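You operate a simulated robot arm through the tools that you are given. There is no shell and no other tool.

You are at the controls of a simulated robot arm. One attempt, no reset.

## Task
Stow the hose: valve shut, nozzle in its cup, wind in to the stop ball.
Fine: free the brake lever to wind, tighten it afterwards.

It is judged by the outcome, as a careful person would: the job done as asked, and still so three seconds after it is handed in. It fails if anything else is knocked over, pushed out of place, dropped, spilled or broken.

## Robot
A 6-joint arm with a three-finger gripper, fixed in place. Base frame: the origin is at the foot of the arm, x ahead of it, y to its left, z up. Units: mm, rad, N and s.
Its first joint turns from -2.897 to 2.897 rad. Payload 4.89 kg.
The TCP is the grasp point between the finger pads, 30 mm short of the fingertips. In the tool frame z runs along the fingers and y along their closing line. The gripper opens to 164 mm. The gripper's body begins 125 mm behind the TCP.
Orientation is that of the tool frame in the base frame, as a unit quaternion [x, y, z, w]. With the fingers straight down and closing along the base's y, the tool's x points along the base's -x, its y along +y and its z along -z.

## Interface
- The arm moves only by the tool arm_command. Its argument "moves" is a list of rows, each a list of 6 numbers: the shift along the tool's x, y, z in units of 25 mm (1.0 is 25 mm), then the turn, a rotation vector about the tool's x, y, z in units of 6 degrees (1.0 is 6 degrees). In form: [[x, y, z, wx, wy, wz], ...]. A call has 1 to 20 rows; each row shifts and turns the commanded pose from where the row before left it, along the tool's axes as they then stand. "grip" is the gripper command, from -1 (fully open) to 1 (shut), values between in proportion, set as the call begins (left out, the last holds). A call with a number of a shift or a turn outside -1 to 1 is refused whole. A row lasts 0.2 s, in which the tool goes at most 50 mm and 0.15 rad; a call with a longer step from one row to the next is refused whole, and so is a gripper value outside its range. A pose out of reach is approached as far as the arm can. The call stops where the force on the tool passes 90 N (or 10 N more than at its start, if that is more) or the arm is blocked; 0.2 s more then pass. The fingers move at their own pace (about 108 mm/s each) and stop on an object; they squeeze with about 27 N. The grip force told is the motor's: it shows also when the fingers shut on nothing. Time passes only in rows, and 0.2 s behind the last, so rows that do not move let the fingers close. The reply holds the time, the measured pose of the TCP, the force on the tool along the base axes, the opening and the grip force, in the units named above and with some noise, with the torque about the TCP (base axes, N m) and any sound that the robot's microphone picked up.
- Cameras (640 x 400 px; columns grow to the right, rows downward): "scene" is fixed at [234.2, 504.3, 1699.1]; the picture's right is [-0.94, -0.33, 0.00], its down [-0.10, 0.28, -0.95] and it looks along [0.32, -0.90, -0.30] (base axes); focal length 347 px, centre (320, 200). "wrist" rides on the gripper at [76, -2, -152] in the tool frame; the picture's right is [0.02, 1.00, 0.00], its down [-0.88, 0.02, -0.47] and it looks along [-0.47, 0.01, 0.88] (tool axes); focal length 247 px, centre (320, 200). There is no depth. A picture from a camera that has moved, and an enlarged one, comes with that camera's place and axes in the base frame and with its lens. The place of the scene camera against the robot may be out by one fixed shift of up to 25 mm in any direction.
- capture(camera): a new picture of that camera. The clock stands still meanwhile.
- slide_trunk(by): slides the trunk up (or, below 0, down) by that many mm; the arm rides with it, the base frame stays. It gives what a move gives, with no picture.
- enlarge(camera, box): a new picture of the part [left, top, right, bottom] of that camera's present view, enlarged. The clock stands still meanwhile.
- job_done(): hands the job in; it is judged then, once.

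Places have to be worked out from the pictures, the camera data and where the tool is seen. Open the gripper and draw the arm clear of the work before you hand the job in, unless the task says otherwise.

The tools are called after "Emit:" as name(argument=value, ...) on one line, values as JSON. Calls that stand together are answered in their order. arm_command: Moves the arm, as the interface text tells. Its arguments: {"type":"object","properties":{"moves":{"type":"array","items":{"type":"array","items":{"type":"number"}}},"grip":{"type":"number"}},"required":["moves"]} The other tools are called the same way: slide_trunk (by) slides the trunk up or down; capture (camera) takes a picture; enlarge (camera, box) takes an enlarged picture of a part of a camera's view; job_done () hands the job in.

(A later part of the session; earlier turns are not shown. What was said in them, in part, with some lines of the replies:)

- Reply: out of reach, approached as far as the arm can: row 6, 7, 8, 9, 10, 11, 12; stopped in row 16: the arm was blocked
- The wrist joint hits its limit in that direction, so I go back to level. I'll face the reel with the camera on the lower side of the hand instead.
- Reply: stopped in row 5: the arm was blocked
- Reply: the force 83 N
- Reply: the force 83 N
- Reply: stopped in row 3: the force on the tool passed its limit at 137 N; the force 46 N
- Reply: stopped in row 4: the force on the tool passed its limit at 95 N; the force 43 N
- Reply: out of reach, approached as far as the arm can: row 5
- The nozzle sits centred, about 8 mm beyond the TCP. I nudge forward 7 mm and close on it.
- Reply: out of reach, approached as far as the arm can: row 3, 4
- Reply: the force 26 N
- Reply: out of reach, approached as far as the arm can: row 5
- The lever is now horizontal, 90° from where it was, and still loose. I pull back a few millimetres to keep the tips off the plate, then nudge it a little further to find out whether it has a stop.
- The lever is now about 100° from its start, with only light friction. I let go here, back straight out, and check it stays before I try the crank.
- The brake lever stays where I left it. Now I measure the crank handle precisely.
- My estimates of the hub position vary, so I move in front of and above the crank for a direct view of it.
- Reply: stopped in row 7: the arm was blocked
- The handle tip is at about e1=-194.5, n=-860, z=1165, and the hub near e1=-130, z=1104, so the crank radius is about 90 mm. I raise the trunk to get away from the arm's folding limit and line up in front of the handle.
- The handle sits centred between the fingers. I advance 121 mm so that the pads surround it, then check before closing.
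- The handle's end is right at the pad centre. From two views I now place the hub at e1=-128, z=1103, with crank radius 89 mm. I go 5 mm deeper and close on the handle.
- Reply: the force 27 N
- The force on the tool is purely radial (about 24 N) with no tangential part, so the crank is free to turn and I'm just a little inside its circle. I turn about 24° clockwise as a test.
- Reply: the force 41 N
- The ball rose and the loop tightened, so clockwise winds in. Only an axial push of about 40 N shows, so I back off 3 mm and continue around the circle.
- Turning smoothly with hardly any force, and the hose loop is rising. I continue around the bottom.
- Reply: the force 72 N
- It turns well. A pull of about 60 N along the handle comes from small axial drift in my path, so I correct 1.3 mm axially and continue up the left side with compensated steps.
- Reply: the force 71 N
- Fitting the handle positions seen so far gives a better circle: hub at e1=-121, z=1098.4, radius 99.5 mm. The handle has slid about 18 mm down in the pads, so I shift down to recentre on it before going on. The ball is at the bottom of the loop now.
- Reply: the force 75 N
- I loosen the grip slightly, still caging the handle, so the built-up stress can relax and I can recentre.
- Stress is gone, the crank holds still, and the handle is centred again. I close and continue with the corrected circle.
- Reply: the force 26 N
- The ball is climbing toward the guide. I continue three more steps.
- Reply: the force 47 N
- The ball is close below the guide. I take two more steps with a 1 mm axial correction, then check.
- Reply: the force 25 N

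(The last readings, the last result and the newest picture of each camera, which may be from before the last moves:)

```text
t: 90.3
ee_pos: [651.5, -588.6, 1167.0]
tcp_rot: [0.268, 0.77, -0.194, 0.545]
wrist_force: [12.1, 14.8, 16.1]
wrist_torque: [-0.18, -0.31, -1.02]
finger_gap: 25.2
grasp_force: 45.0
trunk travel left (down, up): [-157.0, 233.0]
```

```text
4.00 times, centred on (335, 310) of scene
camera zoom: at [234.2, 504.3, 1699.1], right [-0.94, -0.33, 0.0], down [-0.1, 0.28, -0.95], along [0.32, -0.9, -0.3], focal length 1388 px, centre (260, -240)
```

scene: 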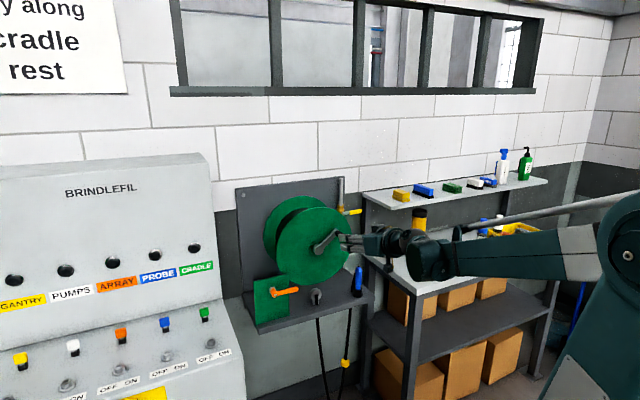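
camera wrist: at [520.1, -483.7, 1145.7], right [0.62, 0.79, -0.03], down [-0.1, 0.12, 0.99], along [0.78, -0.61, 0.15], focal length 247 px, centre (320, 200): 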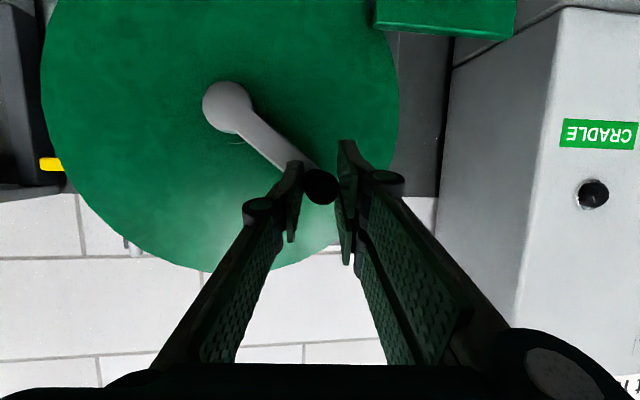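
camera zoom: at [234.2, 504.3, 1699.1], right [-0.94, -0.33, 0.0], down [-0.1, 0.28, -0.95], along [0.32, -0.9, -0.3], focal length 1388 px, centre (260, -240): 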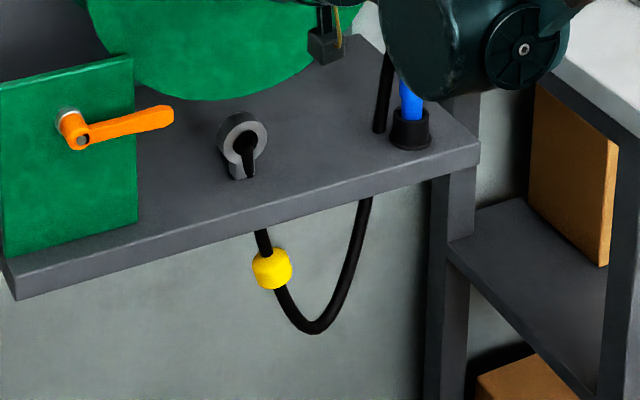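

The ball is just below the shelf. I continue in 6° half-steps and watch for resistance.

Emit:
arm_command(moves=[[-0.287, -0.284, -0.105, 0, 0, 0], [-0.256, -0.312, -0.095, 0, 0, 0], [0, 0, 0, 0, 0, 0]])

Emit:
enlarge(camera="scene", box=[280, 260, 390, 360])

```text
t: 91.1
ee_pos: [640.7, -599.3, 1182.1]
tcp_rot: [0.268, 0.771, -0.194, 0.544]
wrist_force: [-31.5, 29.7, -4.5]
wrist_torque: [-0.04, 0.02, -1.44]
finger_gap: 25.5
grasp_force: 44.9
trunk travel left (down, up): [-157.0, 233.0]
```

```text
4.00 times, centred on (335, 310) of scene
camera zoom: at [234.2, 504.3, 1699.1], right [-0.94, -0.33, 0.0], down [-0.1, 0.28, -0.95], along [0.32, -0.9, -0.3], focal length 1388 px, centre (260, -240)
```

zoom: 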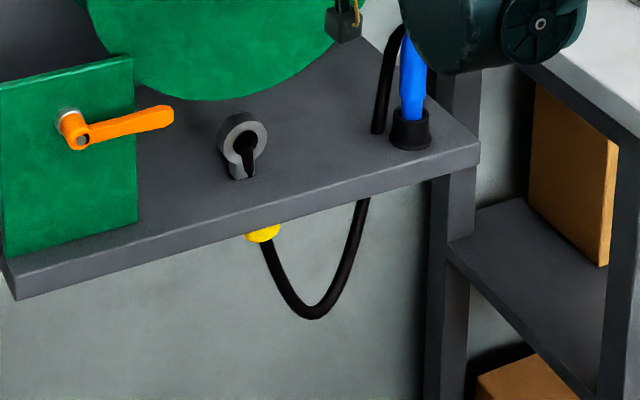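

The ball has reached the shelf's lower edge, still with no turning resistance. One more 6° step with a small axial relief.

Emit:
arm_command(moves=[[-0.1, -0.172, -0.08, 0, 0, 0], [-0.113, -0.172, -0.043, 0, 0, 0], [0, 0, 0, 0, 0, 0]])

Emit:
enlarge(camera="scene", box=[280, 260, 390, 360])

```text
t: 91.9
ee_pos: [635.3, -605.2, 1188.3]
tcp_rot: [0.269, 0.771, -0.193, 0.544]
wrist_force: [-47.6, 35.7, -19.2]
wrist_torque: [0.26, 0.35, -1.44]
finger_gap: 25.4
grasp_force: 45.3
trunk travel left (down, up): [-157.0, 233.0]
```

```text
4.00 times, centred on (335, 310) of scene
camera zoom: at [234.2, 504.3, 1699.1], right [-0.94, -0.33, 0.0], down [-0.1, 0.28, -0.95], along [0.32, -0.9, -0.3], focal length 1388 px, centre (260, -240)
```

zoom: 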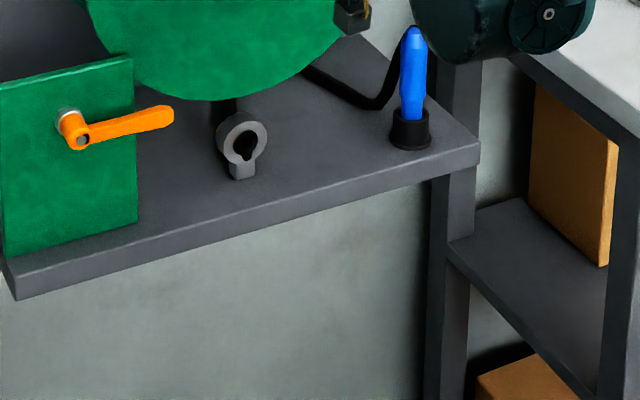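

The picture changed: the ball is out of sight and the hose runs differently. I look closely at the guide before anything else.

Emit:
enlarge(camera="scene", box=[320, 260, 390, 310])

Emit:
capture(camera="wrist")

Emit:
capture(camera="scene")

```text
8.00 times, centred on (355, 285) of scene
camera zoom: at [234.2, 504.3, 1699.1], right [-0.94, -0.33, 0.0], down [-0.1, 0.28, -0.95], along [0.32, -0.9, -0.3], focal length 2776 px, centre (40, -480)
```

zoom: 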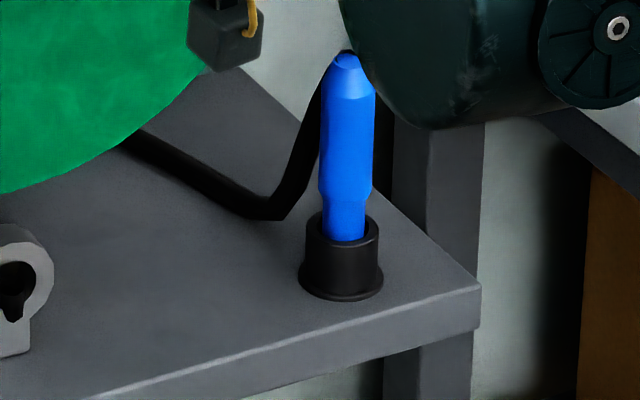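

```text
taken
camera wrist: at [503.1, -500.9, 1166.8], right [0.62, 0.79, -0.03], down [-0.11, 0.12, 0.99], along [0.78, -0.61, 0.15], focal length 247 px, centre (320, 200)
```

wrist: 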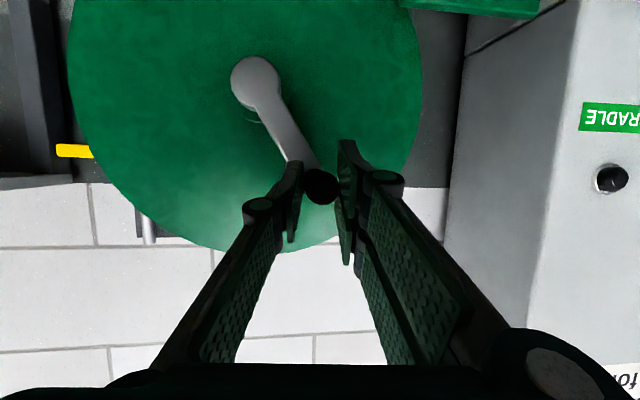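

```text
taken
```

scene: 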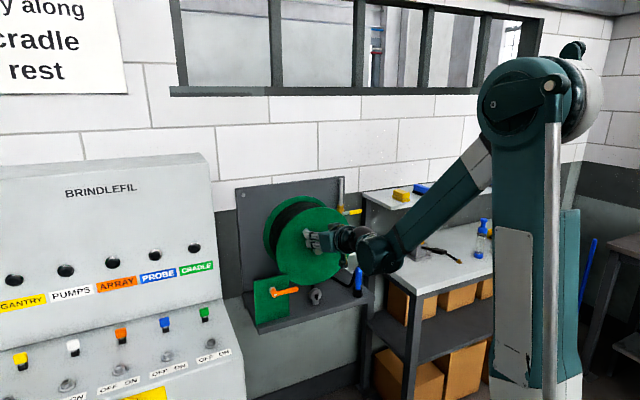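

The hose now lies on top of the shelf and runs behind the flange, and I can't see the ball. I loosen the grip slightly, keeping the handle caged, to check whether the crank wants to move.

Emit:
arm_command(moves=[[0, 0, 0, 0, 0, 0], [0, 0, 0, 0, 0, 0], [0, 0, 0, 0, 0, 0]], grip=0.62)

Emit:
capture(camera="wrist")

Emit:
enlarge(camera="scene", box=[290, 250, 380, 320])

```text
t: 92.7
ee_pos: [637.7, -607.4, 1187.8]
tcp_rot: [0.268, 0.771, -0.193, 0.545]
wrist_force: [-0.5, 0.3, 0.1]
wrist_torque: [-0.01, 0.02, -0.02]
finger_gap: 31.0
grasp_force: 0.0
trunk travel left (down, up): [-157.0, 233.0]
```

```text
taken
camera wrist: at [505.6, -502.5, 1166.2], right [0.62, 0.79, -0.03], down [-0.1, 0.12, 0.99], along [0.78, -0.61, 0.15], focal length 247 px, centre (320, 200)
```

wrist: 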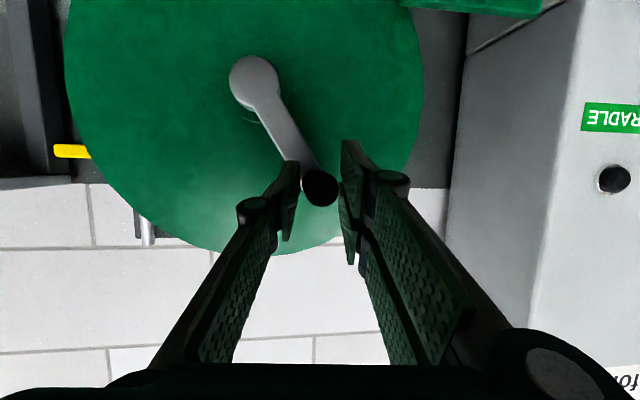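

```text
5.71 times, centred on (335, 285) of scene
camera zoom: at [234.2, 504.3, 1699.1], right [-0.94, -0.33, 0.0], down [-0.1, 0.28, -0.95], along [0.32, -0.9, -0.3], focal length 1983 px, centre (234, -286)
```

zoom: 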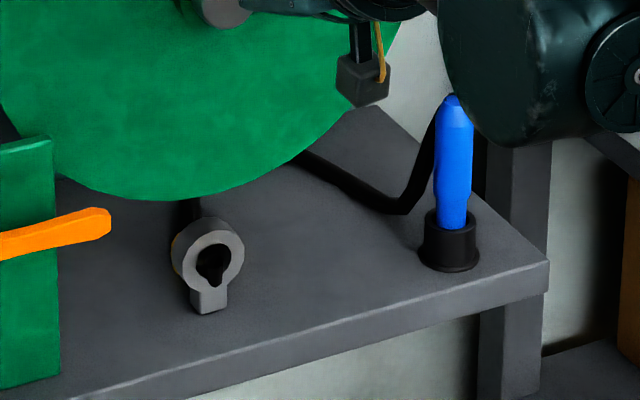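

A bit of yellow shows right behind the guide ring, so the ball seems to be at the guide. The crank stays put by itself, so I back out and look at the guide with the wrist camera.

Emit:
arm_command(moves=[[0.34, 0, -0.94, 0, 0, 0], [0.34, 0, -0.94, 0, 0, 0], [0.34, 0, -0.94, 0, 0, 0], [0.34, 0, -0.94, 0, 0, 0], [0.34, 0, -0.94, 0, 0, 0], [0.94, -0.6, 0.34, 0, 0, 0], [0.94, -0.6, 0.34, 0, 0, 0], [0.94, -0.6, 0.34, 0, 0, 0], [0.94, -0.6, 0.34, 0, 0, 0], [0.94, -0.6, 0.34, 0, 0, 0], [0.94, -0.6, 0.34, 0, 0, 0]])

Emit:
capture(camera="wrist")

Emit:
capture(camera="scene")

```text
t: 95.1
ee_pos: [482.9, -598.4, 1036.4]
tcp_rot: [0.269, 0.771, -0.194, 0.544]
wrist_force: [0.1, 0.6, 1.0]
wrist_torque: [0.0, 0.05, -0.1]
finger_gap: 31.3
grasp_force: 0.0
trunk travel left (down, up): [-157.0, 233.0]
```

```text
taken
camera wrist: at [350.6, -495.3, 1015.7], right [0.62, 0.79, -0.03], down [-0.1, 0.12, 0.99], along [0.78, -0.61, 0.15], focal length 247 px, centre (320, 200)
```

wrist: 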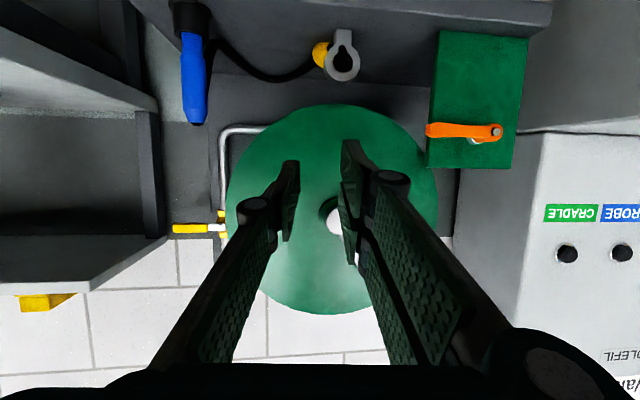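

```text
taken
```

scene: 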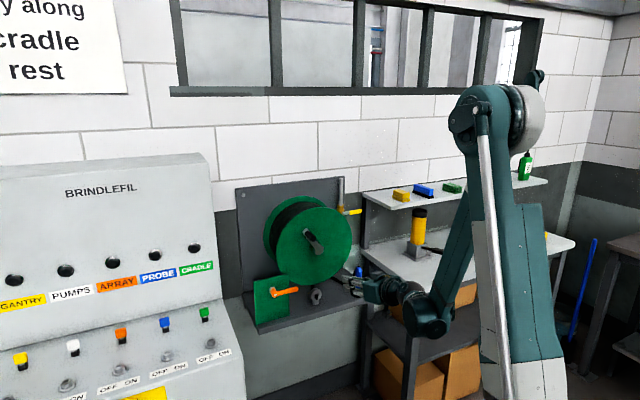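

Emit:
enlarge(camera="wrist", box=[170, 0, 400, 130])

Emit:
enlarge(camera="wrist", box=[290, 10, 380, 90])

Emit:
enlarge(camera="scene", box=[290, 220, 370, 310])

```text
2.78 times, centred on (285, 65) of wrist
camera zoom: at [350.6, -495.3, 1015.7], right [0.62, 0.79, -0.03], down [-0.1, 0.12, 0.99], along [0.78, -0.61, 0.15], focal length 687 px, centre (417, 576)
```

zoom: 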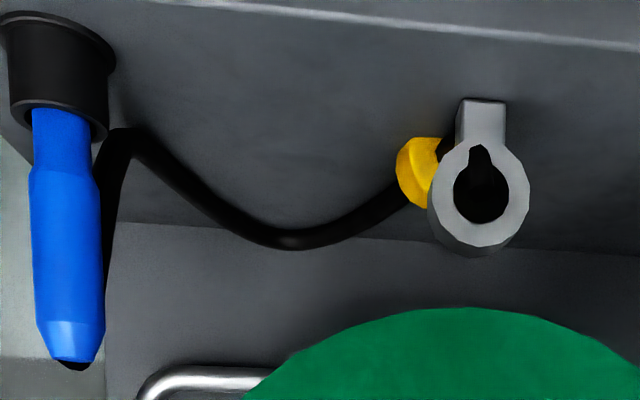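

```text
5.00 times, centred on (335, 50) of wrist
camera zoom: at [350.6, -495.3, 1015.7], right [0.62, 0.79, -0.03], down [-0.1, 0.12, 0.99], along [0.78, -0.61, 0.15], focal length 1235 px, centre (245, 950)
```

zoom: 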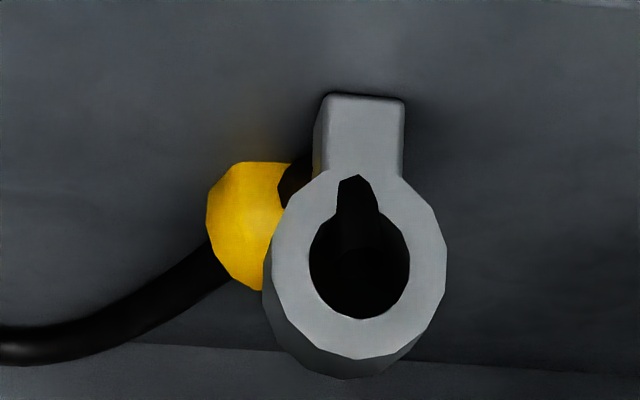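

```text
4.44 times, centred on (330, 265) of scene
camera zoom: at [234.2, 504.3, 1699.1], right [-0.94, -0.33, 0.0], down [-0.1, 0.28, -0.95], along [0.32, -0.9, -0.3], focal length 1542 px, centre (276, -89)
```

zoom: 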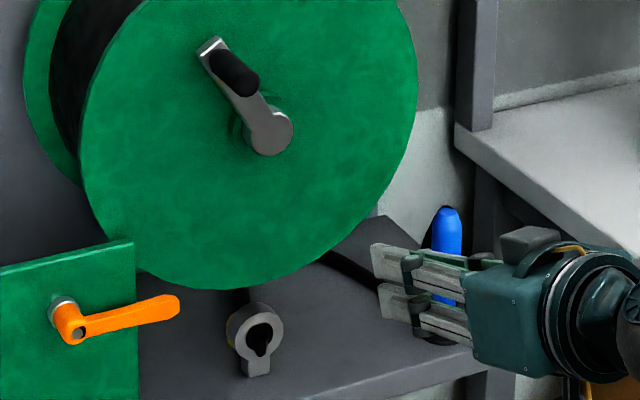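

The ball has come to rest right beside the guide ring, about 35 mm short of its mouth, and the hose from it to the nozzle lies on the shelf. A little winding remains. I retrace the path to the handle with the fingers opened a bit wider.

Emit:
arm_command(moves=[[-0.94, 0.6, -0.34, 0, 0, 0], [-0.94, 0.6, -0.34, 0, 0, 0], [-0.94, 0.6, -0.34, 0, 0, 0], [-0.94, 0.6, -0.34, 0, 0, 0], [-0.94, 0.6, -0.34, 0, 0, 0], [-0.94, 0.6, -0.34, 0, 0, 0], [0, 0, 0, 0, 0, 0]], grip=0.35)

Emit:
capture(camera="wrist")

```text
t: 96.7
ee_pos: [538.8, -528.8, 1185.5]
tcp_rot: [0.269, 0.771, -0.194, 0.544]
wrist_force: [0.2, -0.6, 0.7]
wrist_torque: [-0.03, -0.01, 0.01]
finger_gap: 53.3
grasp_force: 0.0
trunk travel left (down, up): [-157.0, 233.0]
```

```text
taken
camera wrist: at [407.0, -423.9, 1165.3], right [0.62, 0.79, -0.03], down [-0.1, 0.12, 0.99], along [0.78, -0.61, 0.15], focal length 247 px, centre (320, 200)
```

wrist: 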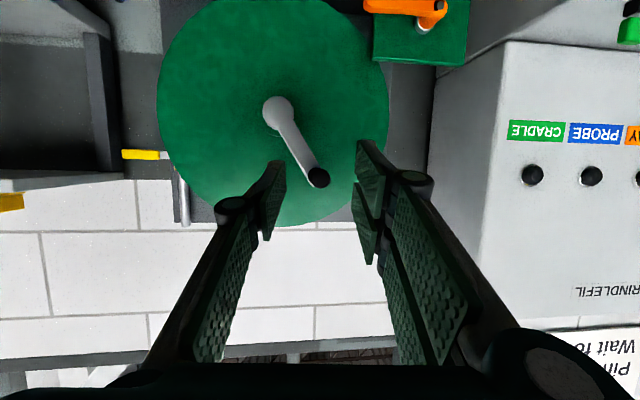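

The handle is right between the fingers. I advance and close on it.

Emit:
arm_command(moves=[[-0.34, 0, 0.94, 0, 0, 0], [-0.34, 0, 0.94, 0, 0, 0], [-0.34, 0, 0.94, 0, 0, 0], [-0.34, 0, 0.94, 0, 0, 0], [-0.34, 0, 0.94, 0, 0, 0], [0, 0, 0, 0, 0, 0]])

Emit:
arm_command(moves=[[0, 0, 0, 0, 0, 0], [0, 0, 0, 0, 0, 0], [0, 0, 0, 0, 0, 0]], grip=1)

Emit:
capture(camera="wrist")

Emit:
enlarge(camera="scene", box=[290, 250, 380, 320])

```text
t: 98.1
ee_pos: [637.9, -607.0, 1185.8]
tcp_rot: [0.269, 0.771, -0.193, 0.544]
wrist_force: [0.8, -0.9, -0.3]
wrist_torque: [0.03, 0.0, 0.0]
finger_gap: 53.2
grasp_force: 0.0
trunk travel left (down, up): [-157.0, 233.0]
```

```text
t: 98.9
ee_pos: [637.8, -607.1, 1186.9]
tcp_rot: [0.268, 0.771, -0.193, 0.545]
wrist_force: [0.9, -0.3, 0.1]
wrist_torque: [-0.15, -0.14, -1.2]
finger_gap: 25.6
grasp_force: 44.9
trunk travel left (down, up): [-157.0, 233.0]
```

```text
taken
camera wrist: at [504.7, -502.7, 1165.9], right [0.62, 0.79, -0.03], down [-0.1, 0.12, 0.99], along [0.78, -0.61, 0.15], focal length 247 px, centre (320, 200)
```

wrist: 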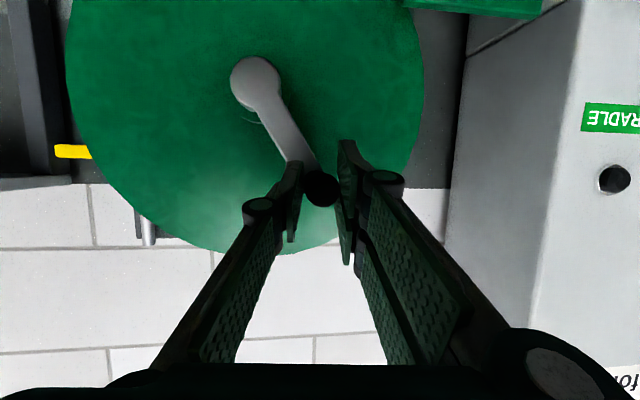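

```text
5.71 times, centred on (335, 285) of scene
camera zoom: at [234.2, 504.3, 1699.1], right [-0.94, -0.33, 0.0], down [-0.1, 0.28, -0.95], along [0.32, -0.9, -0.3], focal length 1983 px, centre (234, -286)
```

zoom: 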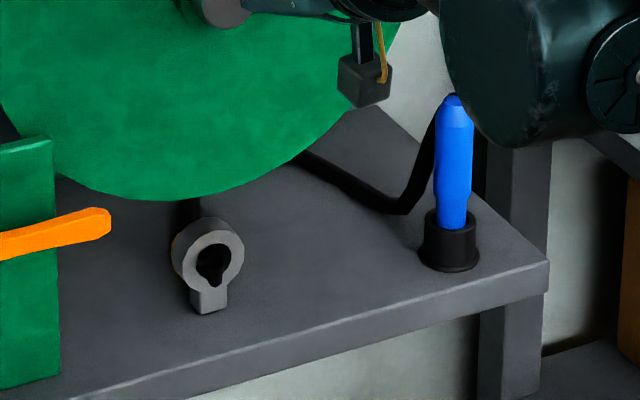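

I wind in small 3° steps now, looking for the stop.

Emit:
arm_command(moves=[[-0.098, -0.18, -0.038, 0, 0, 0], [0, 0, 0, 0, 0, 0]])

Emit:
enlarge(camera="scene", box=[290, 250, 380, 320])

Emit:
arm_command(moves=[[-0.09, -0.184, -0.035, 0, 0, 0], [0, 0, 0, 0, 0, 0]])

Emit:
enlarge(camera="scene", box=[290, 250, 380, 320])

```text
t: 99.5
ee_pos: [634.6, -611.4, 1189.6]
tcp_rot: [0.268, 0.771, -0.194, 0.545]
wrist_force: [-5.7, 3.9, -4.0]
wrist_torque: [0.01, -0.02, -1.25]
finger_gap: 25.6
grasp_force: 45.0
trunk travel left (down, up): [-157.0, 233.0]
```

```text
5.71 times, centred on (335, 285) of scene
camera zoom: at [234.2, 504.3, 1699.1], right [-0.94, -0.33, 0.0], down [-0.1, 0.28, -0.95], along [0.32, -0.9, -0.3], focal length 1983 px, centre (234, -286)
```

zoom: 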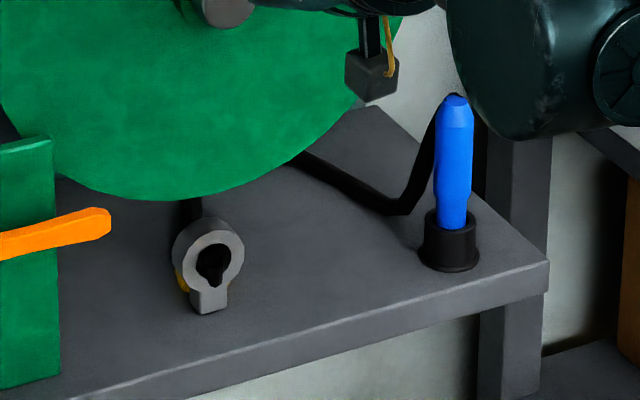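

```text
t: 100.1
ee_pos: [629.9, -613.4, 1192.7]
tcp_rot: [0.268, 0.771, -0.193, 0.545]
wrist_force: [-13.0, 10.1, -11.1]
wrist_torque: [0.04, 0.06, -1.34]
finger_gap: 25.5
grasp_force: 45.4
trunk travel left (down, up): [-157.0, 233.0]
```

```text
5.71 times, centred on (335, 285) of scene
camera zoom: at [234.2, 504.3, 1699.1], right [-0.94, -0.33, 0.0], down [-0.1, 0.28, -0.95], along [0.32, -0.9, -0.3], focal length 1983 px, centre (234, -286)
```

zoom: 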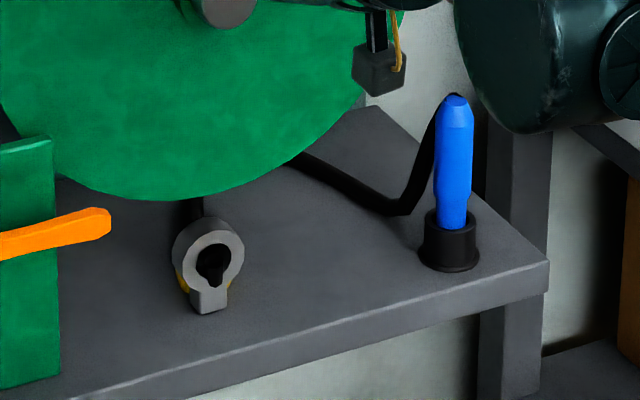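

The ball is drawing in behind the guide's foot. I take another two small steps.

Emit:
arm_command(moves=[[-0.083, -0.188, -0.032, 0, 0, 0], [0, 0, 0, 0, 0, 0]])

Emit:
enlarge(camera="scene", box=[290, 250, 380, 320])

Emit:
arm_command(moves=[[-0.072, -0.196, -0.028, 0, 0, 0], [0, 0, 0, 0, 0, 0]])

Emit:
enlarge(camera="scene", box=[290, 250, 380, 320])

```text
t: 100.7
ee_pos: [627.5, -617.1, 1193.9]
tcp_rot: [0.269, 0.771, -0.194, 0.544]
wrist_force: [-22.1, 14.2, -20.8]
wrist_torque: [0.11, 0.19, -1.42]
finger_gap: 25.5
grasp_force: 44.7
trunk travel left (down, up): [-157.0, 233.0]
```

```text
5.71 times, centred on (335, 285) of scene
camera zoom: at [234.2, 504.3, 1699.1], right [-0.94, -0.33, 0.0], down [-0.1, 0.28, -0.95], along [0.32, -0.9, -0.3], focal length 1983 px, centre (234, -286)
```

zoom: 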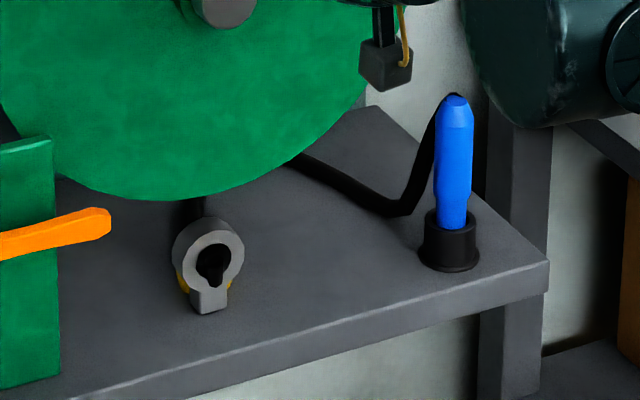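

```text
t: 101.3
ee_pos: [623.8, -620.5, 1195.8]
tcp_rot: [0.268, 0.771, -0.194, 0.545]
wrist_force: [-34.6, 24.4, -29.7]
wrist_torque: [0.2, 0.28, -1.45]
finger_gap: 25.3
grasp_force: 45.3
trunk travel left (down, up): [-157.0, 233.0]
```

```text
5.71 times, centred on (335, 285) of scene
camera zoom: at [234.2, 504.3, 1699.1], right [-0.94, -0.33, 0.0], down [-0.1, 0.28, -0.95], along [0.32, -0.9, -0.3], focal length 1983 px, centre (234, -286)
```

zoom: 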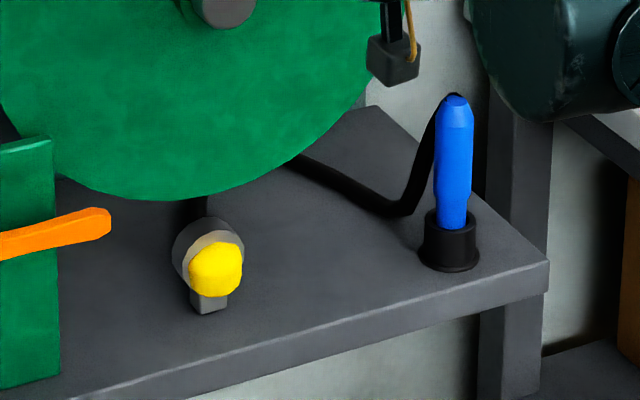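

The ball now sits in front of the ring's mouth. I make one more gentle 3° step to check that it is hard against the guide.

Emit:
arm_command(moves=[[0.0, -0.196, -0.045, 0, 0, 0], [0, 0, 0, 0, 0, 0]])

Emit:
enlarge(camera="scene", box=[290, 250, 380, 320])

```text
t: 101.9
ee_pos: [620.6, -623.7, 1197.1]
tcp_rot: [0.269, 0.77, -0.194, 0.545]
wrist_force: [-27.5, 24.3, -14.1]
wrist_torque: [0.05, 0.1, -1.46]
finger_gap: 25.2
grasp_force: 44.9
trunk travel left (down, up): [-157.0, 233.0]
```

```text
5.71 times, centred on (335, 285) of scene
camera zoom: at [234.2, 504.3, 1699.1], right [-0.94, -0.33, 0.0], down [-0.1, 0.28, -0.95], along [0.32, -0.9, -0.3], focal length 1983 px, centre (234, -286)
```

zoom: 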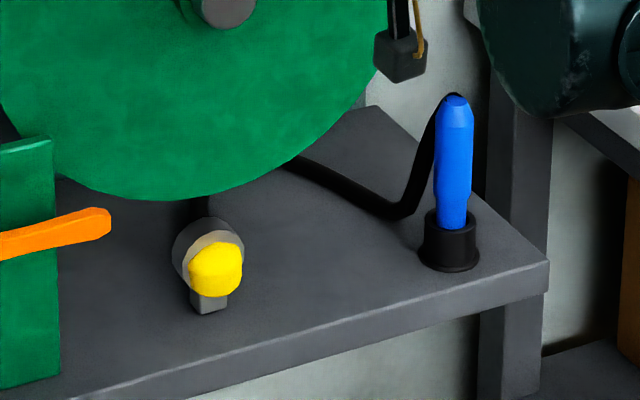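

The ball didn't move with that step. I check the handle in the grip and try one more small step to feel the stop.

Emit:
arm_command(moves=[[0.0, -0.2, -0.03, 0, 0, 0], [0, 0, 0, 0, 0, 0]])

Emit:
capture(camera="wrist")

Emit:
enlarge(camera="scene", box=[290, 250, 380, 320])

```text
t: 102.5
ee_pos: [617.2, -627.9, 1198.1]
tcp_rot: [0.268, 0.771, -0.194, 0.544]
wrist_force: [-16.7, 20.9, 10.2]
wrist_torque: [-0.28, -0.26, -1.29]
finger_gap: 25.6
grasp_force: 44.4
trunk travel left (down, up): [-157.0, 233.0]
```

```text
taken
camera wrist: at [484.9, -522.8, 1177.4], right [0.62, 0.79, -0.03], down [-0.11, 0.12, 0.99], along [0.78, -0.61, 0.16], focal length 247 px, centre (320, 200)
```

wrist: 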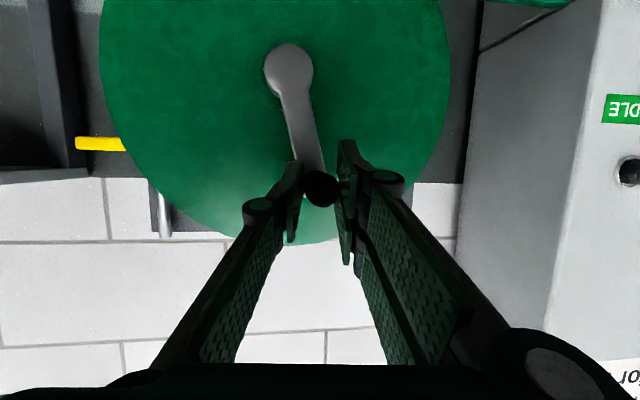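

```text
5.71 times, centred on (335, 285) of scene
camera zoom: at [234.2, 504.3, 1699.1], right [-0.94, -0.33, 0.0], down [-0.1, 0.28, -0.95], along [0.32, -0.9, -0.3], focal length 1983 px, centre (234, -286)
```

zoom: 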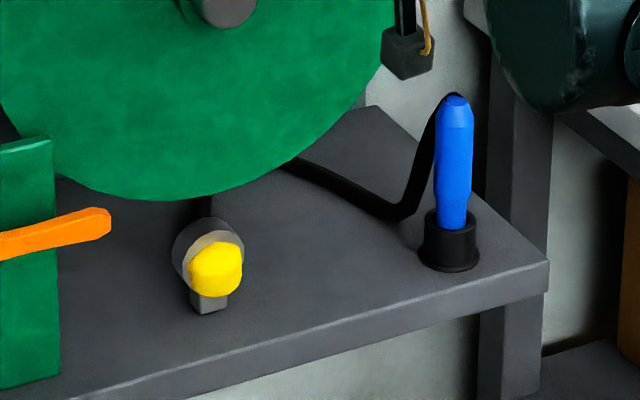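

The crank still turns lightly while the ball stays at the ring. Before going further I release and look at the guide from the front.

Emit:
arm_command(moves=[[0, 0, 0, 0, 0, 0], [0, 0, 0, 0, 0, 0], [0, 0, 0, 0, 0, 0]], grip=0.6)

Emit:
capture(camera="wrist")

Emit:
arm_command(moves=[[0.34, 0, -0.94, 0, 0, 0], [0.34, 0, -0.94, 0, 0, 0], [0.34, 0, -0.94, 0, 0, 0], [0.34, 0, -0.94, 0, 0, 0], [0.34, 0, -0.94, 0, 0, 0], [0.94, -0.4, 0.34, 0, 0, 0], [0.94, -0.4, 0.34, 0, 0, 0], [0.94, -0.4, 0.34, 0, 0, 0], [0.94, -0.4, 0.34, 0, 0, 0], [0.94, -0.4, 0.34, 0, 0, 0], [0.94, -0.4, 0.34, 0, 0, 0]])

Emit:
capture(camera="wrist")

Emit:
enlarge(camera="wrist", box=[170, 0, 400, 130])

Emit:
enlarge(camera="scene", box=[290, 220, 370, 310])

```text
t: 103.3
ee_pos: [617.9, -627.8, 1197.4]
tcp_rot: [0.267, 0.771, -0.193, 0.545]
wrist_force: [0.6, 0.5, 0.0]
wrist_torque: [-0.01, -0.02, -0.01]
finger_gap: 32.8
grasp_force: 0.0
trunk travel left (down, up): [-157.0, 233.0]
```

```text
taken
camera wrist: at [485.6, -523.7, 1175.8], right [0.62, 0.79, -0.03], down [-0.1, 0.12, 0.99], along [0.78, -0.61, 0.15], focal length 247 px, centre (320, 200)
```

wrist: 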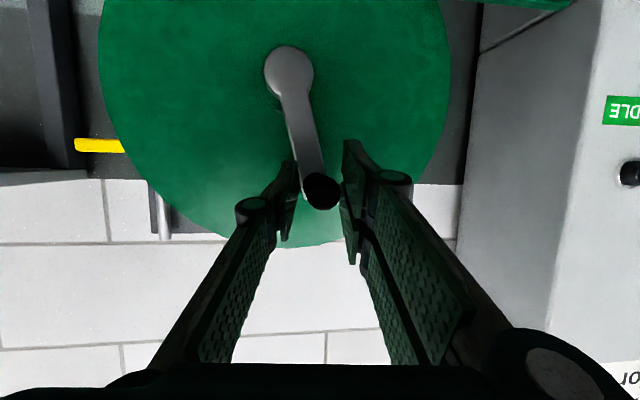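

```text
t: 105.7
ee_pos: [482.7, -598.0, 1045.9]
tcp_rot: [0.268, 0.771, -0.194, 0.544]
wrist_force: [-0.7, 1.0, 0.9]
wrist_torque: [-0.02, 0.05, -0.1]
finger_gap: 32.8
grasp_force: 0.0
trunk travel left (down, up): [-157.0, 233.0]
```

```text
taken
camera wrist: at [350.2, -492.7, 1025.5], right [0.62, 0.79, -0.03], down [-0.1, 0.12, 0.99], along [0.78, -0.61, 0.15], focal length 247 px, centre (320, 200)
```

wrist: 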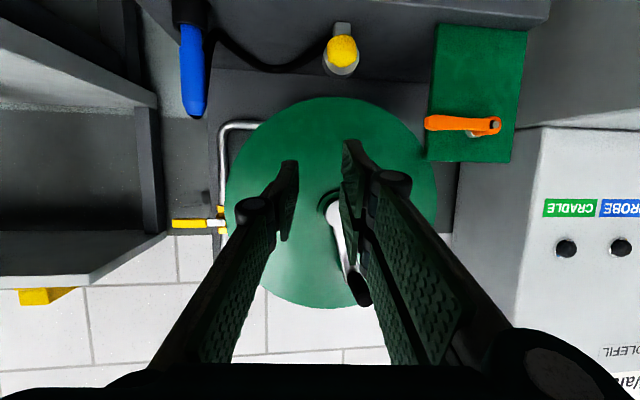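

```text
2.78 times, centred on (285, 65) of wrist
camera zoom: at [350.2, -492.7, 1025.5], right [0.62, 0.79, -0.03], down [-0.1, 0.12, 0.99], along [0.78, -0.61, 0.15], focal length 687 px, centre (417, 576)
```

zoom: 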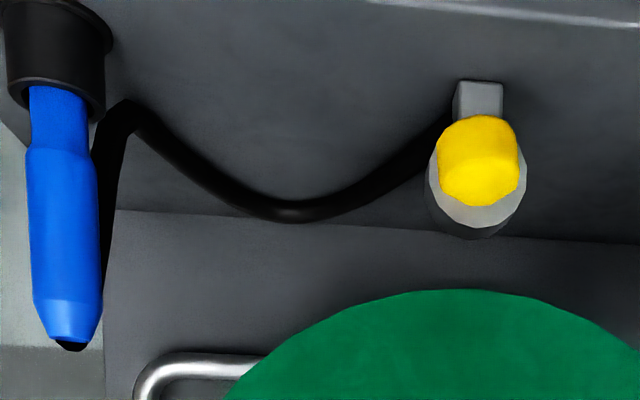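

```text
4.44 times, centred on (330, 265) of scene
camera zoom: at [234.2, 504.3, 1699.1], right [-0.94, -0.33, 0.0], down [-0.1, 0.28, -0.95], along [0.32, -0.9, -0.3], focal length 1542 px, centre (276, -89)
```

zoom: 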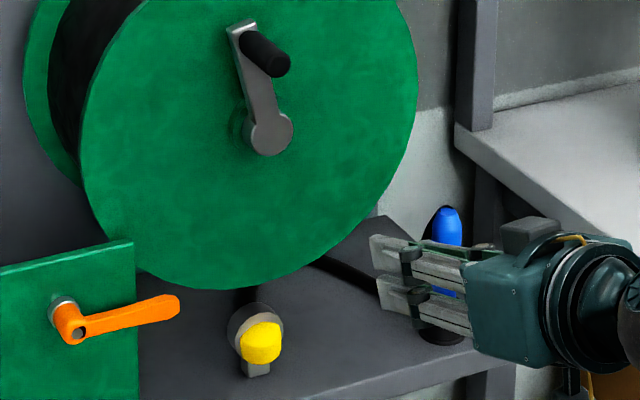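

The ball is seated squarely against the guide's mouth, the nozzle is still in its cup and the hose is wound in. Now I go back to the brake: raise a little, lower the trunk, and come in above the lever with closed fingers.

Emit:
arm_command(moves=[[-0.94, 0.9, -0.34, 0, 0, 0], [-0.94, 0.9, -0.34, 0, 0, 0], [-0.94, 0.9, -0.34, 0, 0, 0], [-0.94, 0.9, -0.34, 0, 0, 0], [0, 0.9, 0, 0, 0, 0], [0, 0.9, 0, 0, 0, 0], [0, 0.9, 0, 0, 0, 0], [0, 0.9, 0, 0, 0, 0]], grip=1)

Emit:
slide_trunk(by=-120)

Emit:
capture(camera="wrist")

Emit:
enlarge(camera="scene", box=[230, 200, 400, 330])

```text
t: 107.5
ee_pos: [595.0, -456.3, 1145.7]
tcp_rot: [0.269, 0.771, -0.193, 0.544]
wrist_force: [-0.3, -0.5, -0.6]
wrist_torque: [0.03, -0.03, 0.08]
finger_gap: 0.0
grasp_force: 27.7
trunk travel left (down, up): [-157.0, 233.0]
```

```text
t: 109.0
ee_pos: [594.3, -457.5, 1025.0]
tcp_rot: [0.268, 0.771, -0.193, 0.544]
wrist_force: [-0.2, -0.1, 0.0]
wrist_torque: [0.0, 0.06, 0.01]
finger_gap: 0.0
grasp_force: 27.2
trunk travel left (down, up): [-37.0, 353.0]
```

```text
taken
camera wrist: at [462.4, -352.3, 1004.1], right [0.62, 0.79, -0.03], down [-0.1, 0.12, 0.99], along [0.78, -0.61, 0.15], focal length 247 px, centre (320, 200)
```

wrist: 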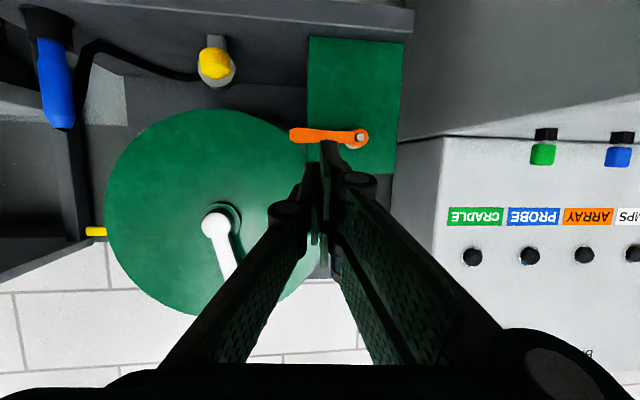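

```text
3.08 times, centred on (315, 265) of scene
camera zoom: at [234.2, 504.3, 1699.1], right [-0.94, -0.33, 0.0], down [-0.1, 0.28, -0.95], along [0.32, -0.9, -0.3], focal length 1068 px, centre (335, 0)
```

zoom: 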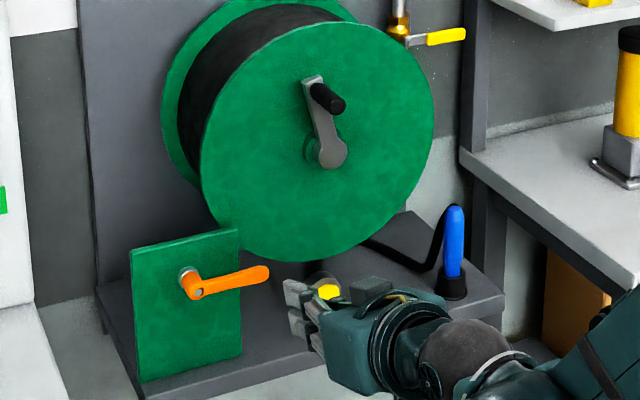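

The lever is level, with its pivot confirmed at (e1 75, z 970). I raise 8 mm and advance so the closed fingertips are over the middle of the lever.

Emit:
arm_command(moves=[[-0.3, -0.1, -0.1, 0, 0, 0], [-0.307, 0, 0.873, 0, 0, 0], [-0.307, 0, 0.873, 0, 0, 0], [-0.307, 0, 0.873, 0, 0, 0], [-0.307, 0, 0.873, 0, 0, 0], [-0.307, 0, 0.873, 0, 0, 0], [-0.307, 0, 0.873, 0, 0, 0], [-0.307, 0, 0.873, 0, 0, 0]])

Emit:
capture(camera="wrist")

Emit:
enlarge(camera="scene", box=[230, 240, 360, 340])

```text
t: 110.8
ee_pos: [718.4, -558.9, 1034.2]
tcp_rot: [0.269, 0.771, -0.193, 0.545]
wrist_force: [-1.2, 0.7, 0.5]
wrist_torque: [0.05, 0.05, 0.01]
finger_gap: 0.1
grasp_force: 27.3
trunk travel left (down, up): [-37.0, 353.0]
```

```text
taken
camera wrist: at [587.2, -454.9, 1012.9], right [0.62, 0.79, -0.03], down [-0.1, 0.12, 0.99], along [0.78, -0.61, 0.15], focal length 247 px, centre (320, 200)
```

wrist: 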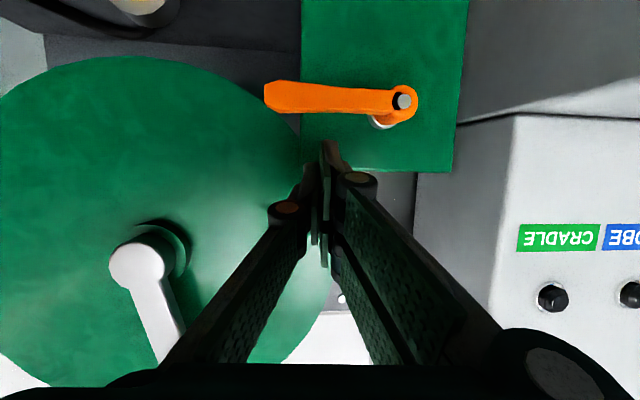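

```text
4.00 times, centred on (295, 290) of scene
camera zoom: at [234.2, 504.3, 1699.1], right [-0.94, -0.33, 0.0], down [-0.1, 0.28, -0.95], along [0.32, -0.9, -0.3], focal length 1388 px, centre (420, -160)
```

zoom: 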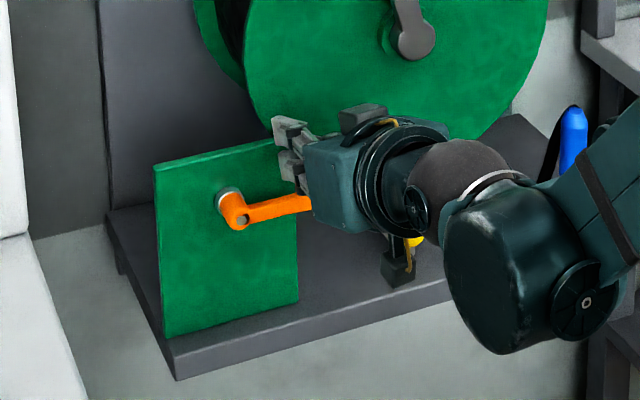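

The fingertips are over the lever. I push it down along its arc, first part.

Emit:
arm_command(moves=[[0.528, -0.1, 0.186, 0, 0, 0], [0.528, -0.1, 0.186, 0, 0, 0], [0.705, -0.272, 0.245, 0, 0, 0], [0.739, -0.048, 0.26, 0, 0, 0], [0.739, 0.204, 0.264, 0, 0, 0]])

Emit:
capture(camera="wrist")

Emit:
enlarge(camera="scene", box=[230, 240, 360, 340])

```text
t: 112.0
ee_pos: [713.3, -565.9, 949.3]
tcp_rot: [0.268, 0.771, -0.194, 0.544]
wrist_force: [-0.3, 0.1, 0.3]
wrist_torque: [0.01, -0.02, -0.01]
finger_gap: 0.2
grasp_force: 26.9
trunk travel left (down, up): [-37.0, 353.0]
```

```text
taken
camera wrist: at [581.7, -462.2, 926.9], right [0.62, 0.79, -0.03], down [-0.1, 0.12, 0.99], along [0.78, -0.61, 0.15], focal length 247 px, centre (320, 200)
```

wrist: 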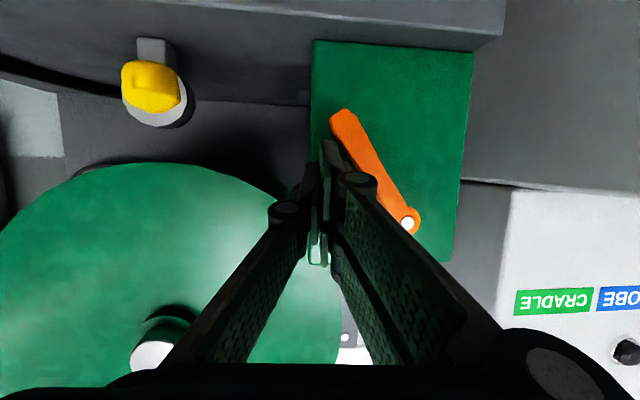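

```text
4.00 times, centred on (295, 290) of scene
camera zoom: at [234.2, 504.3, 1699.1], right [-0.94, -0.33, 0.0], down [-0.1, 0.28, -0.95], along [0.32, -0.9, -0.3], focal length 1388 px, centre (420, -160)
```

zoom: 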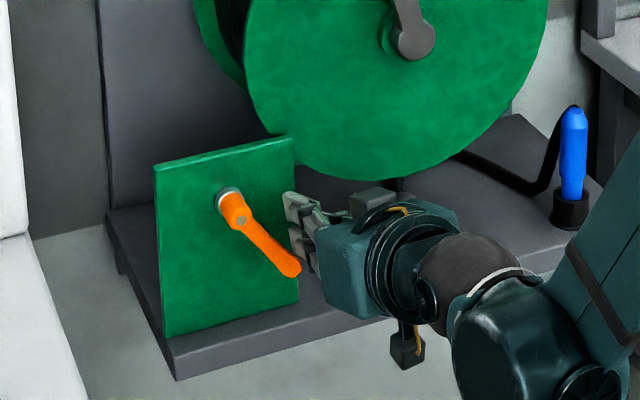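

The lever follows easily. I continue to the straight-down position.

Emit:
arm_command(moves=[[0.664, 0.448, 0.241, 0, 0, 0], [0.494, 0.636, 0.184, 0, 0, 0], [0.279, 0.752, 0.11, 0, 0, 0], [0, 0, 0, 0, 0, 0]])

Emit:
capture(camera="wrist")

Emit:
enlarge(camera="scene", box=[230, 240, 360, 340])

```text
t: 113.0
ee_pos: [740.9, -532.8, 909.4]
tcp_rot: [0.269, 0.77, -0.194, 0.544]
wrist_force: [-27.7, -12.4, 4.4]
wrist_torque: [-0.14, 0.0, -0.35]
finger_gap: 0.0
grasp_force: 27.2
trunk travel left (down, up): [-37.0, 353.0]
```

```text
taken
camera wrist: at [609.4, -428.2, 888.0], right [0.62, 0.78, -0.03], down [-0.1, 0.12, 0.99], along [0.78, -0.61, 0.15], focal length 247 px, centre (320, 200)
```

wrist: 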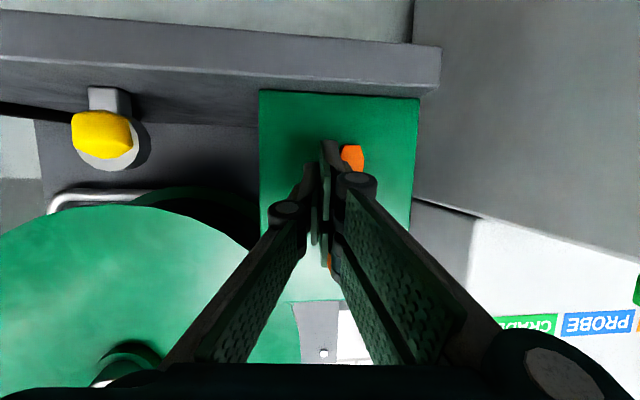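

```text
4.00 times, centred on (295, 290) of scene
camera zoom: at [234.2, 504.3, 1699.1], right [-0.94, -0.33, 0.0], down [-0.1, 0.28, -0.95], along [0.32, -0.9, -0.3], focal length 1388 px, centre (420, -160)
```

zoom: 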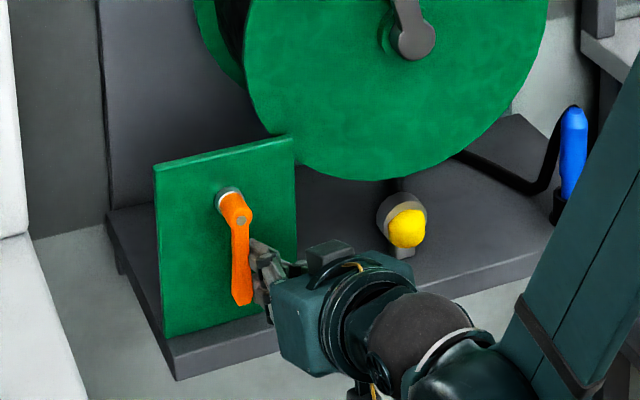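

The lever is straight down again and now resists with 27 N, so it is tightening. I press slightly more to make it firm.

Emit:
arm_command(moves=[[0, 0.08, 0, 0, 0, 0], [0, 0.08, 0, 0, 0, 0], [0, 0, 0, 0, 0, 0]])

Emit:
enlarge(camera="scene", box=[240, 260, 310, 330])

```text
t: 113.8
ee_pos: [742.1, -532.0, 910.2]
tcp_rot: [0.27, 0.769, -0.194, 0.546]
wrist_force: [-64.7, -61.8, 1.1]
wrist_torque: [-0.44, 0.18, -1.55]
finger_gap: 0.2
grasp_force: 26.8
trunk travel left (down, up): [-37.0, 353.0]
```

```text
5.71 times, centred on (275, 295) of scene
camera zoom: at [234.2, 504.3, 1699.1], right [-0.94, -0.33, 0.0], down [-0.1, 0.28, -0.95], along [0.32, -0.9, -0.3], focal length 1983 px, centre (577, -343)
```

zoom: 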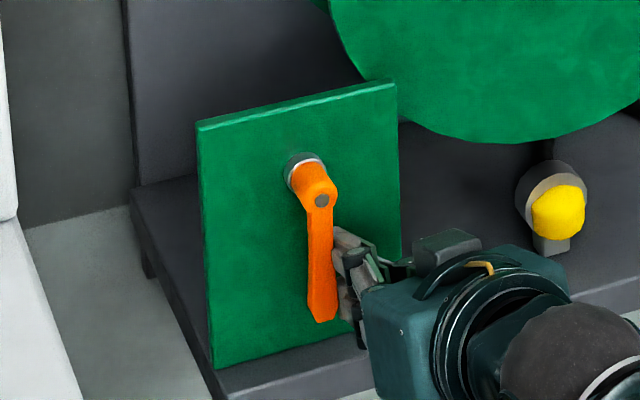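

The lever is hard on its stop, at 88 N with no movement, in exactly its original position. The brake is tight. I back off the lever and withdraw.

Emit:
arm_command(moves=[[0, -0.3, 0, 0, 0, 0], [0, -0.4, 0, 0, 0, 0], [0.34, 0, -0.94, 0, 0, 0], [0.34, 0, -0.94, 0, 0, 0], [0.34, 0, -0.94, 0, 0, 0], [0.34, 0, -0.94, 0, 0, 0], [0.34, 0, -0.94, 0, 0, 0], [0.34, 0, -0.94, 0, 0, 0], [-0.94, -0.5, -0.34, 0, 0, 0], [-0.94, -0.5, -0.34, 0, 0, 0], [-0.94, -0.5, -0.34, 0, 0, 0], [-0.94, -0.5, -0.34, 0, 0, 0]])

Emit:
capture(camera="wrist")

Emit:
capture(camera="scene")

Emit:
enlarge(camera="scene", box=[230, 180, 400, 340])

```text
t: 116.4
ee_pos: [586.9, -486.7, 1007.0]
tcp_rot: [0.269, 0.771, -0.194, 0.544]
wrist_force: [1.3, -0.7, -1.1]
wrist_torque: [-0.01, 0.01, -0.03]
finger_gap: 0.0
grasp_force: 27.1
trunk travel left (down, up): [-37.0, 353.0]
```

```text
taken
camera wrist: at [454.8, -381.6, 986.6], right [0.62, 0.79, -0.03], down [-0.1, 0.12, 0.99], along [0.78, -0.61, 0.15], focal length 247 px, centre (320, 200)
```

wrist: 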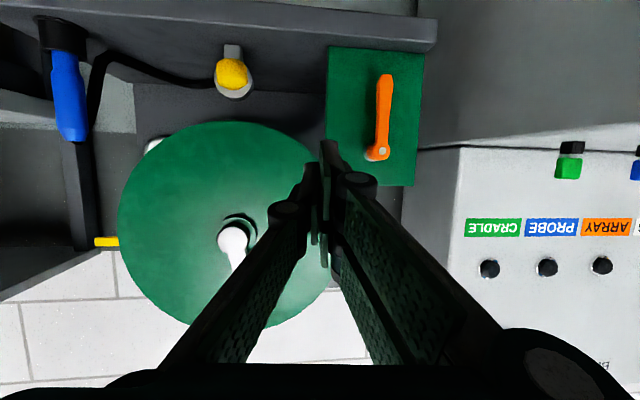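

```text
taken
```

scene: 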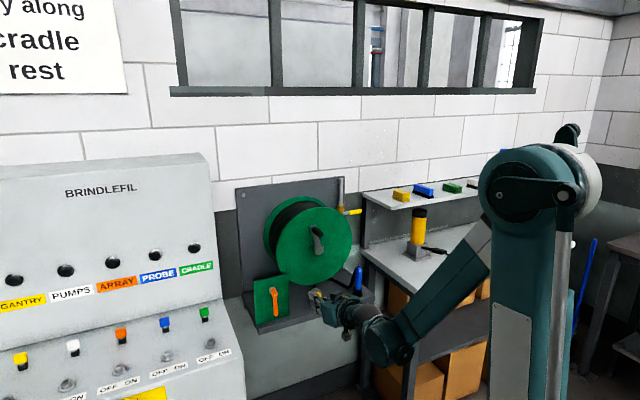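

```text
2.50 times, centred on (315, 260) of scene
camera zoom: at [234.2, 504.3, 1699.1], right [-0.94, -0.33, 0.0], down [-0.1, 0.28, -0.95], along [0.32, -0.9, -0.3], focal length 868 px, centre (332, 50)
```

zoom: 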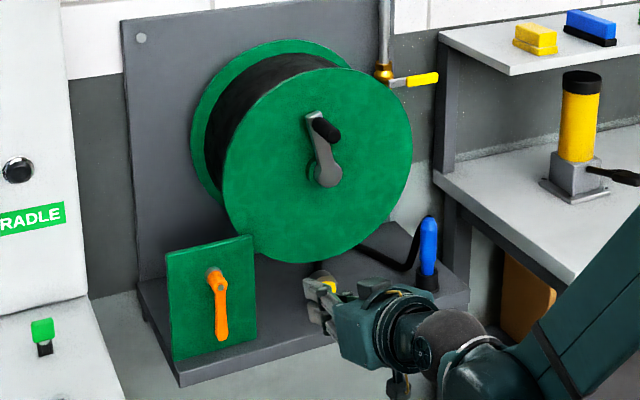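

All parts look right: valve across the pipe, nozzle in the cup, ball at the guide, brake lever down. I draw the arm well back and open the gripper.

Emit:
arm_command(moves=[[0.2, 0, -0.9, 0, 0, 0], [0.2, 0, -0.9, 0, 0, 0], [0.2, 0, -0.9, 0, 0, 0], [0.2, 0, -0.9, 0, 0, 0]])

Emit:
arm_command(moves=[[0, 0, 0, 0, 0, 0], [0, 0, 0, 0, 0, 0], [0, 0, 0, 0, 0, 0], [0, 0, 0, 0, 0, 0], [0, 0, 0, 0, 0, 0]], grip=-1)

Emit:
capture(camera="wrist")

Emit:
enlarge(camera="scene", box=[230, 170, 560, 376])

Emit:
enlarge(camera="scene", box=[290, 250, 380, 320])

```text
t: 117.4
ee_pos: [516.1, -430.4, 1018.5]
tcp_rot: [0.269, 0.771, -0.194, 0.544]
wrist_force: [1.1, -0.6, 0.5]
wrist_torque: [-0.02, 0.01, 0.03]
finger_gap: 0.0
grasp_force: 27.1
trunk travel left (down, up): [-37.0, 353.0]
```

```text
t: 118.6
ee_pos: [515.5, -429.3, 1019.6]
tcp_rot: [0.268, 0.77, -0.193, 0.545]
wrist_force: [0.8, -0.4, 0.1]
wrist_torque: [0.03, 0.01, -0.02]
finger_gap: 163.9
grasp_force: 0.1
trunk travel left (down, up): [-37.0, 353.0]
```

```text
taken
camera wrist: at [383.2, -325.0, 997.7], right [0.62, 0.79, -0.03], down [-0.1, 0.12, 0.99], along [0.78, -0.61, 0.15], focal length 247 px, centre (320, 200)
```

wrist: 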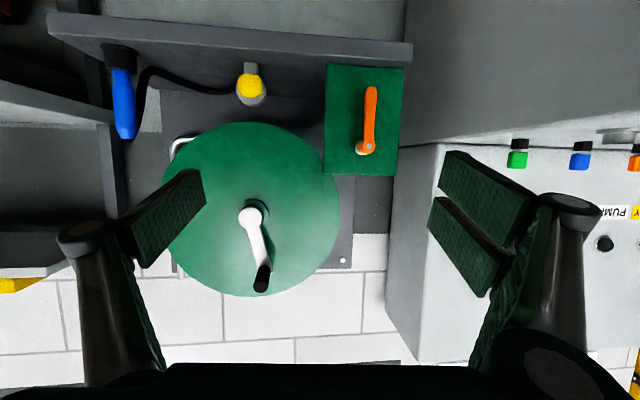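

```text
1.94 times, centred on (395, 273) of scene
camera zoom: at [234.2, 504.3, 1699.1], right [-0.94, -0.33, 0.0], down [-0.1, 0.28, -0.95], along [0.32, -0.9, -0.3], focal length 673 px, centre (174, 58)
```

zoom: 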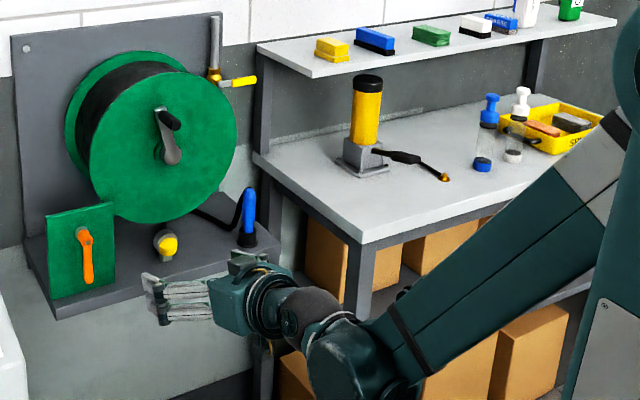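

```text
5.71 times, centred on (335, 285) of scene
camera zoom: at [234.2, 504.3, 1699.1], right [-0.94, -0.33, 0.0], down [-0.1, 0.28, -0.95], along [0.32, -0.9, -0.3], focal length 1983 px, centre (234, -286)
```

zoom: 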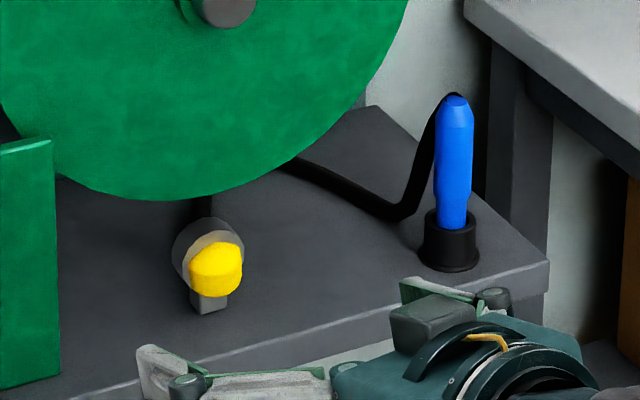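

The final check shows:
- **Valve:** shut, with the lever across the pipe.
- **Nozzle:** standing in its cup.
- **Hose:** wound in, with the ball against the guide.
- **Brake:** lever back down on its stop.
- **Bench and shelf:** everything is where it was.

The gripper is open and the arm is clear, so I hand the job in.

Emit:
job_done()

```text
The job is handed in.
```

The hose is stowed and the job is handed in. I haven't seen the judge's result.

- **Valve:** I turned the yellow lever a quarter turn clockwise. It is now across the pipe and firm against its stop.
- **Nozzle:** It stands in its cup, spout end down, resting on the cup's floor.
- **Hose:** It is wound in until the yellow stop ball sits against the guide ring. I never felt the crank come to a hard stop. It still turned freely for about 6° after the ball stopped moving.
- **Brake:** I turned the orange lever about 90° to free it for winding. Afterwards I pushed it back down until it was hard on its stop, in its original position. I did not test the crank against the tightened brake.

Nothing on the bench or shelf looks disturbed in the final pictures. The gripper is open and the arm is drawn back from the work.
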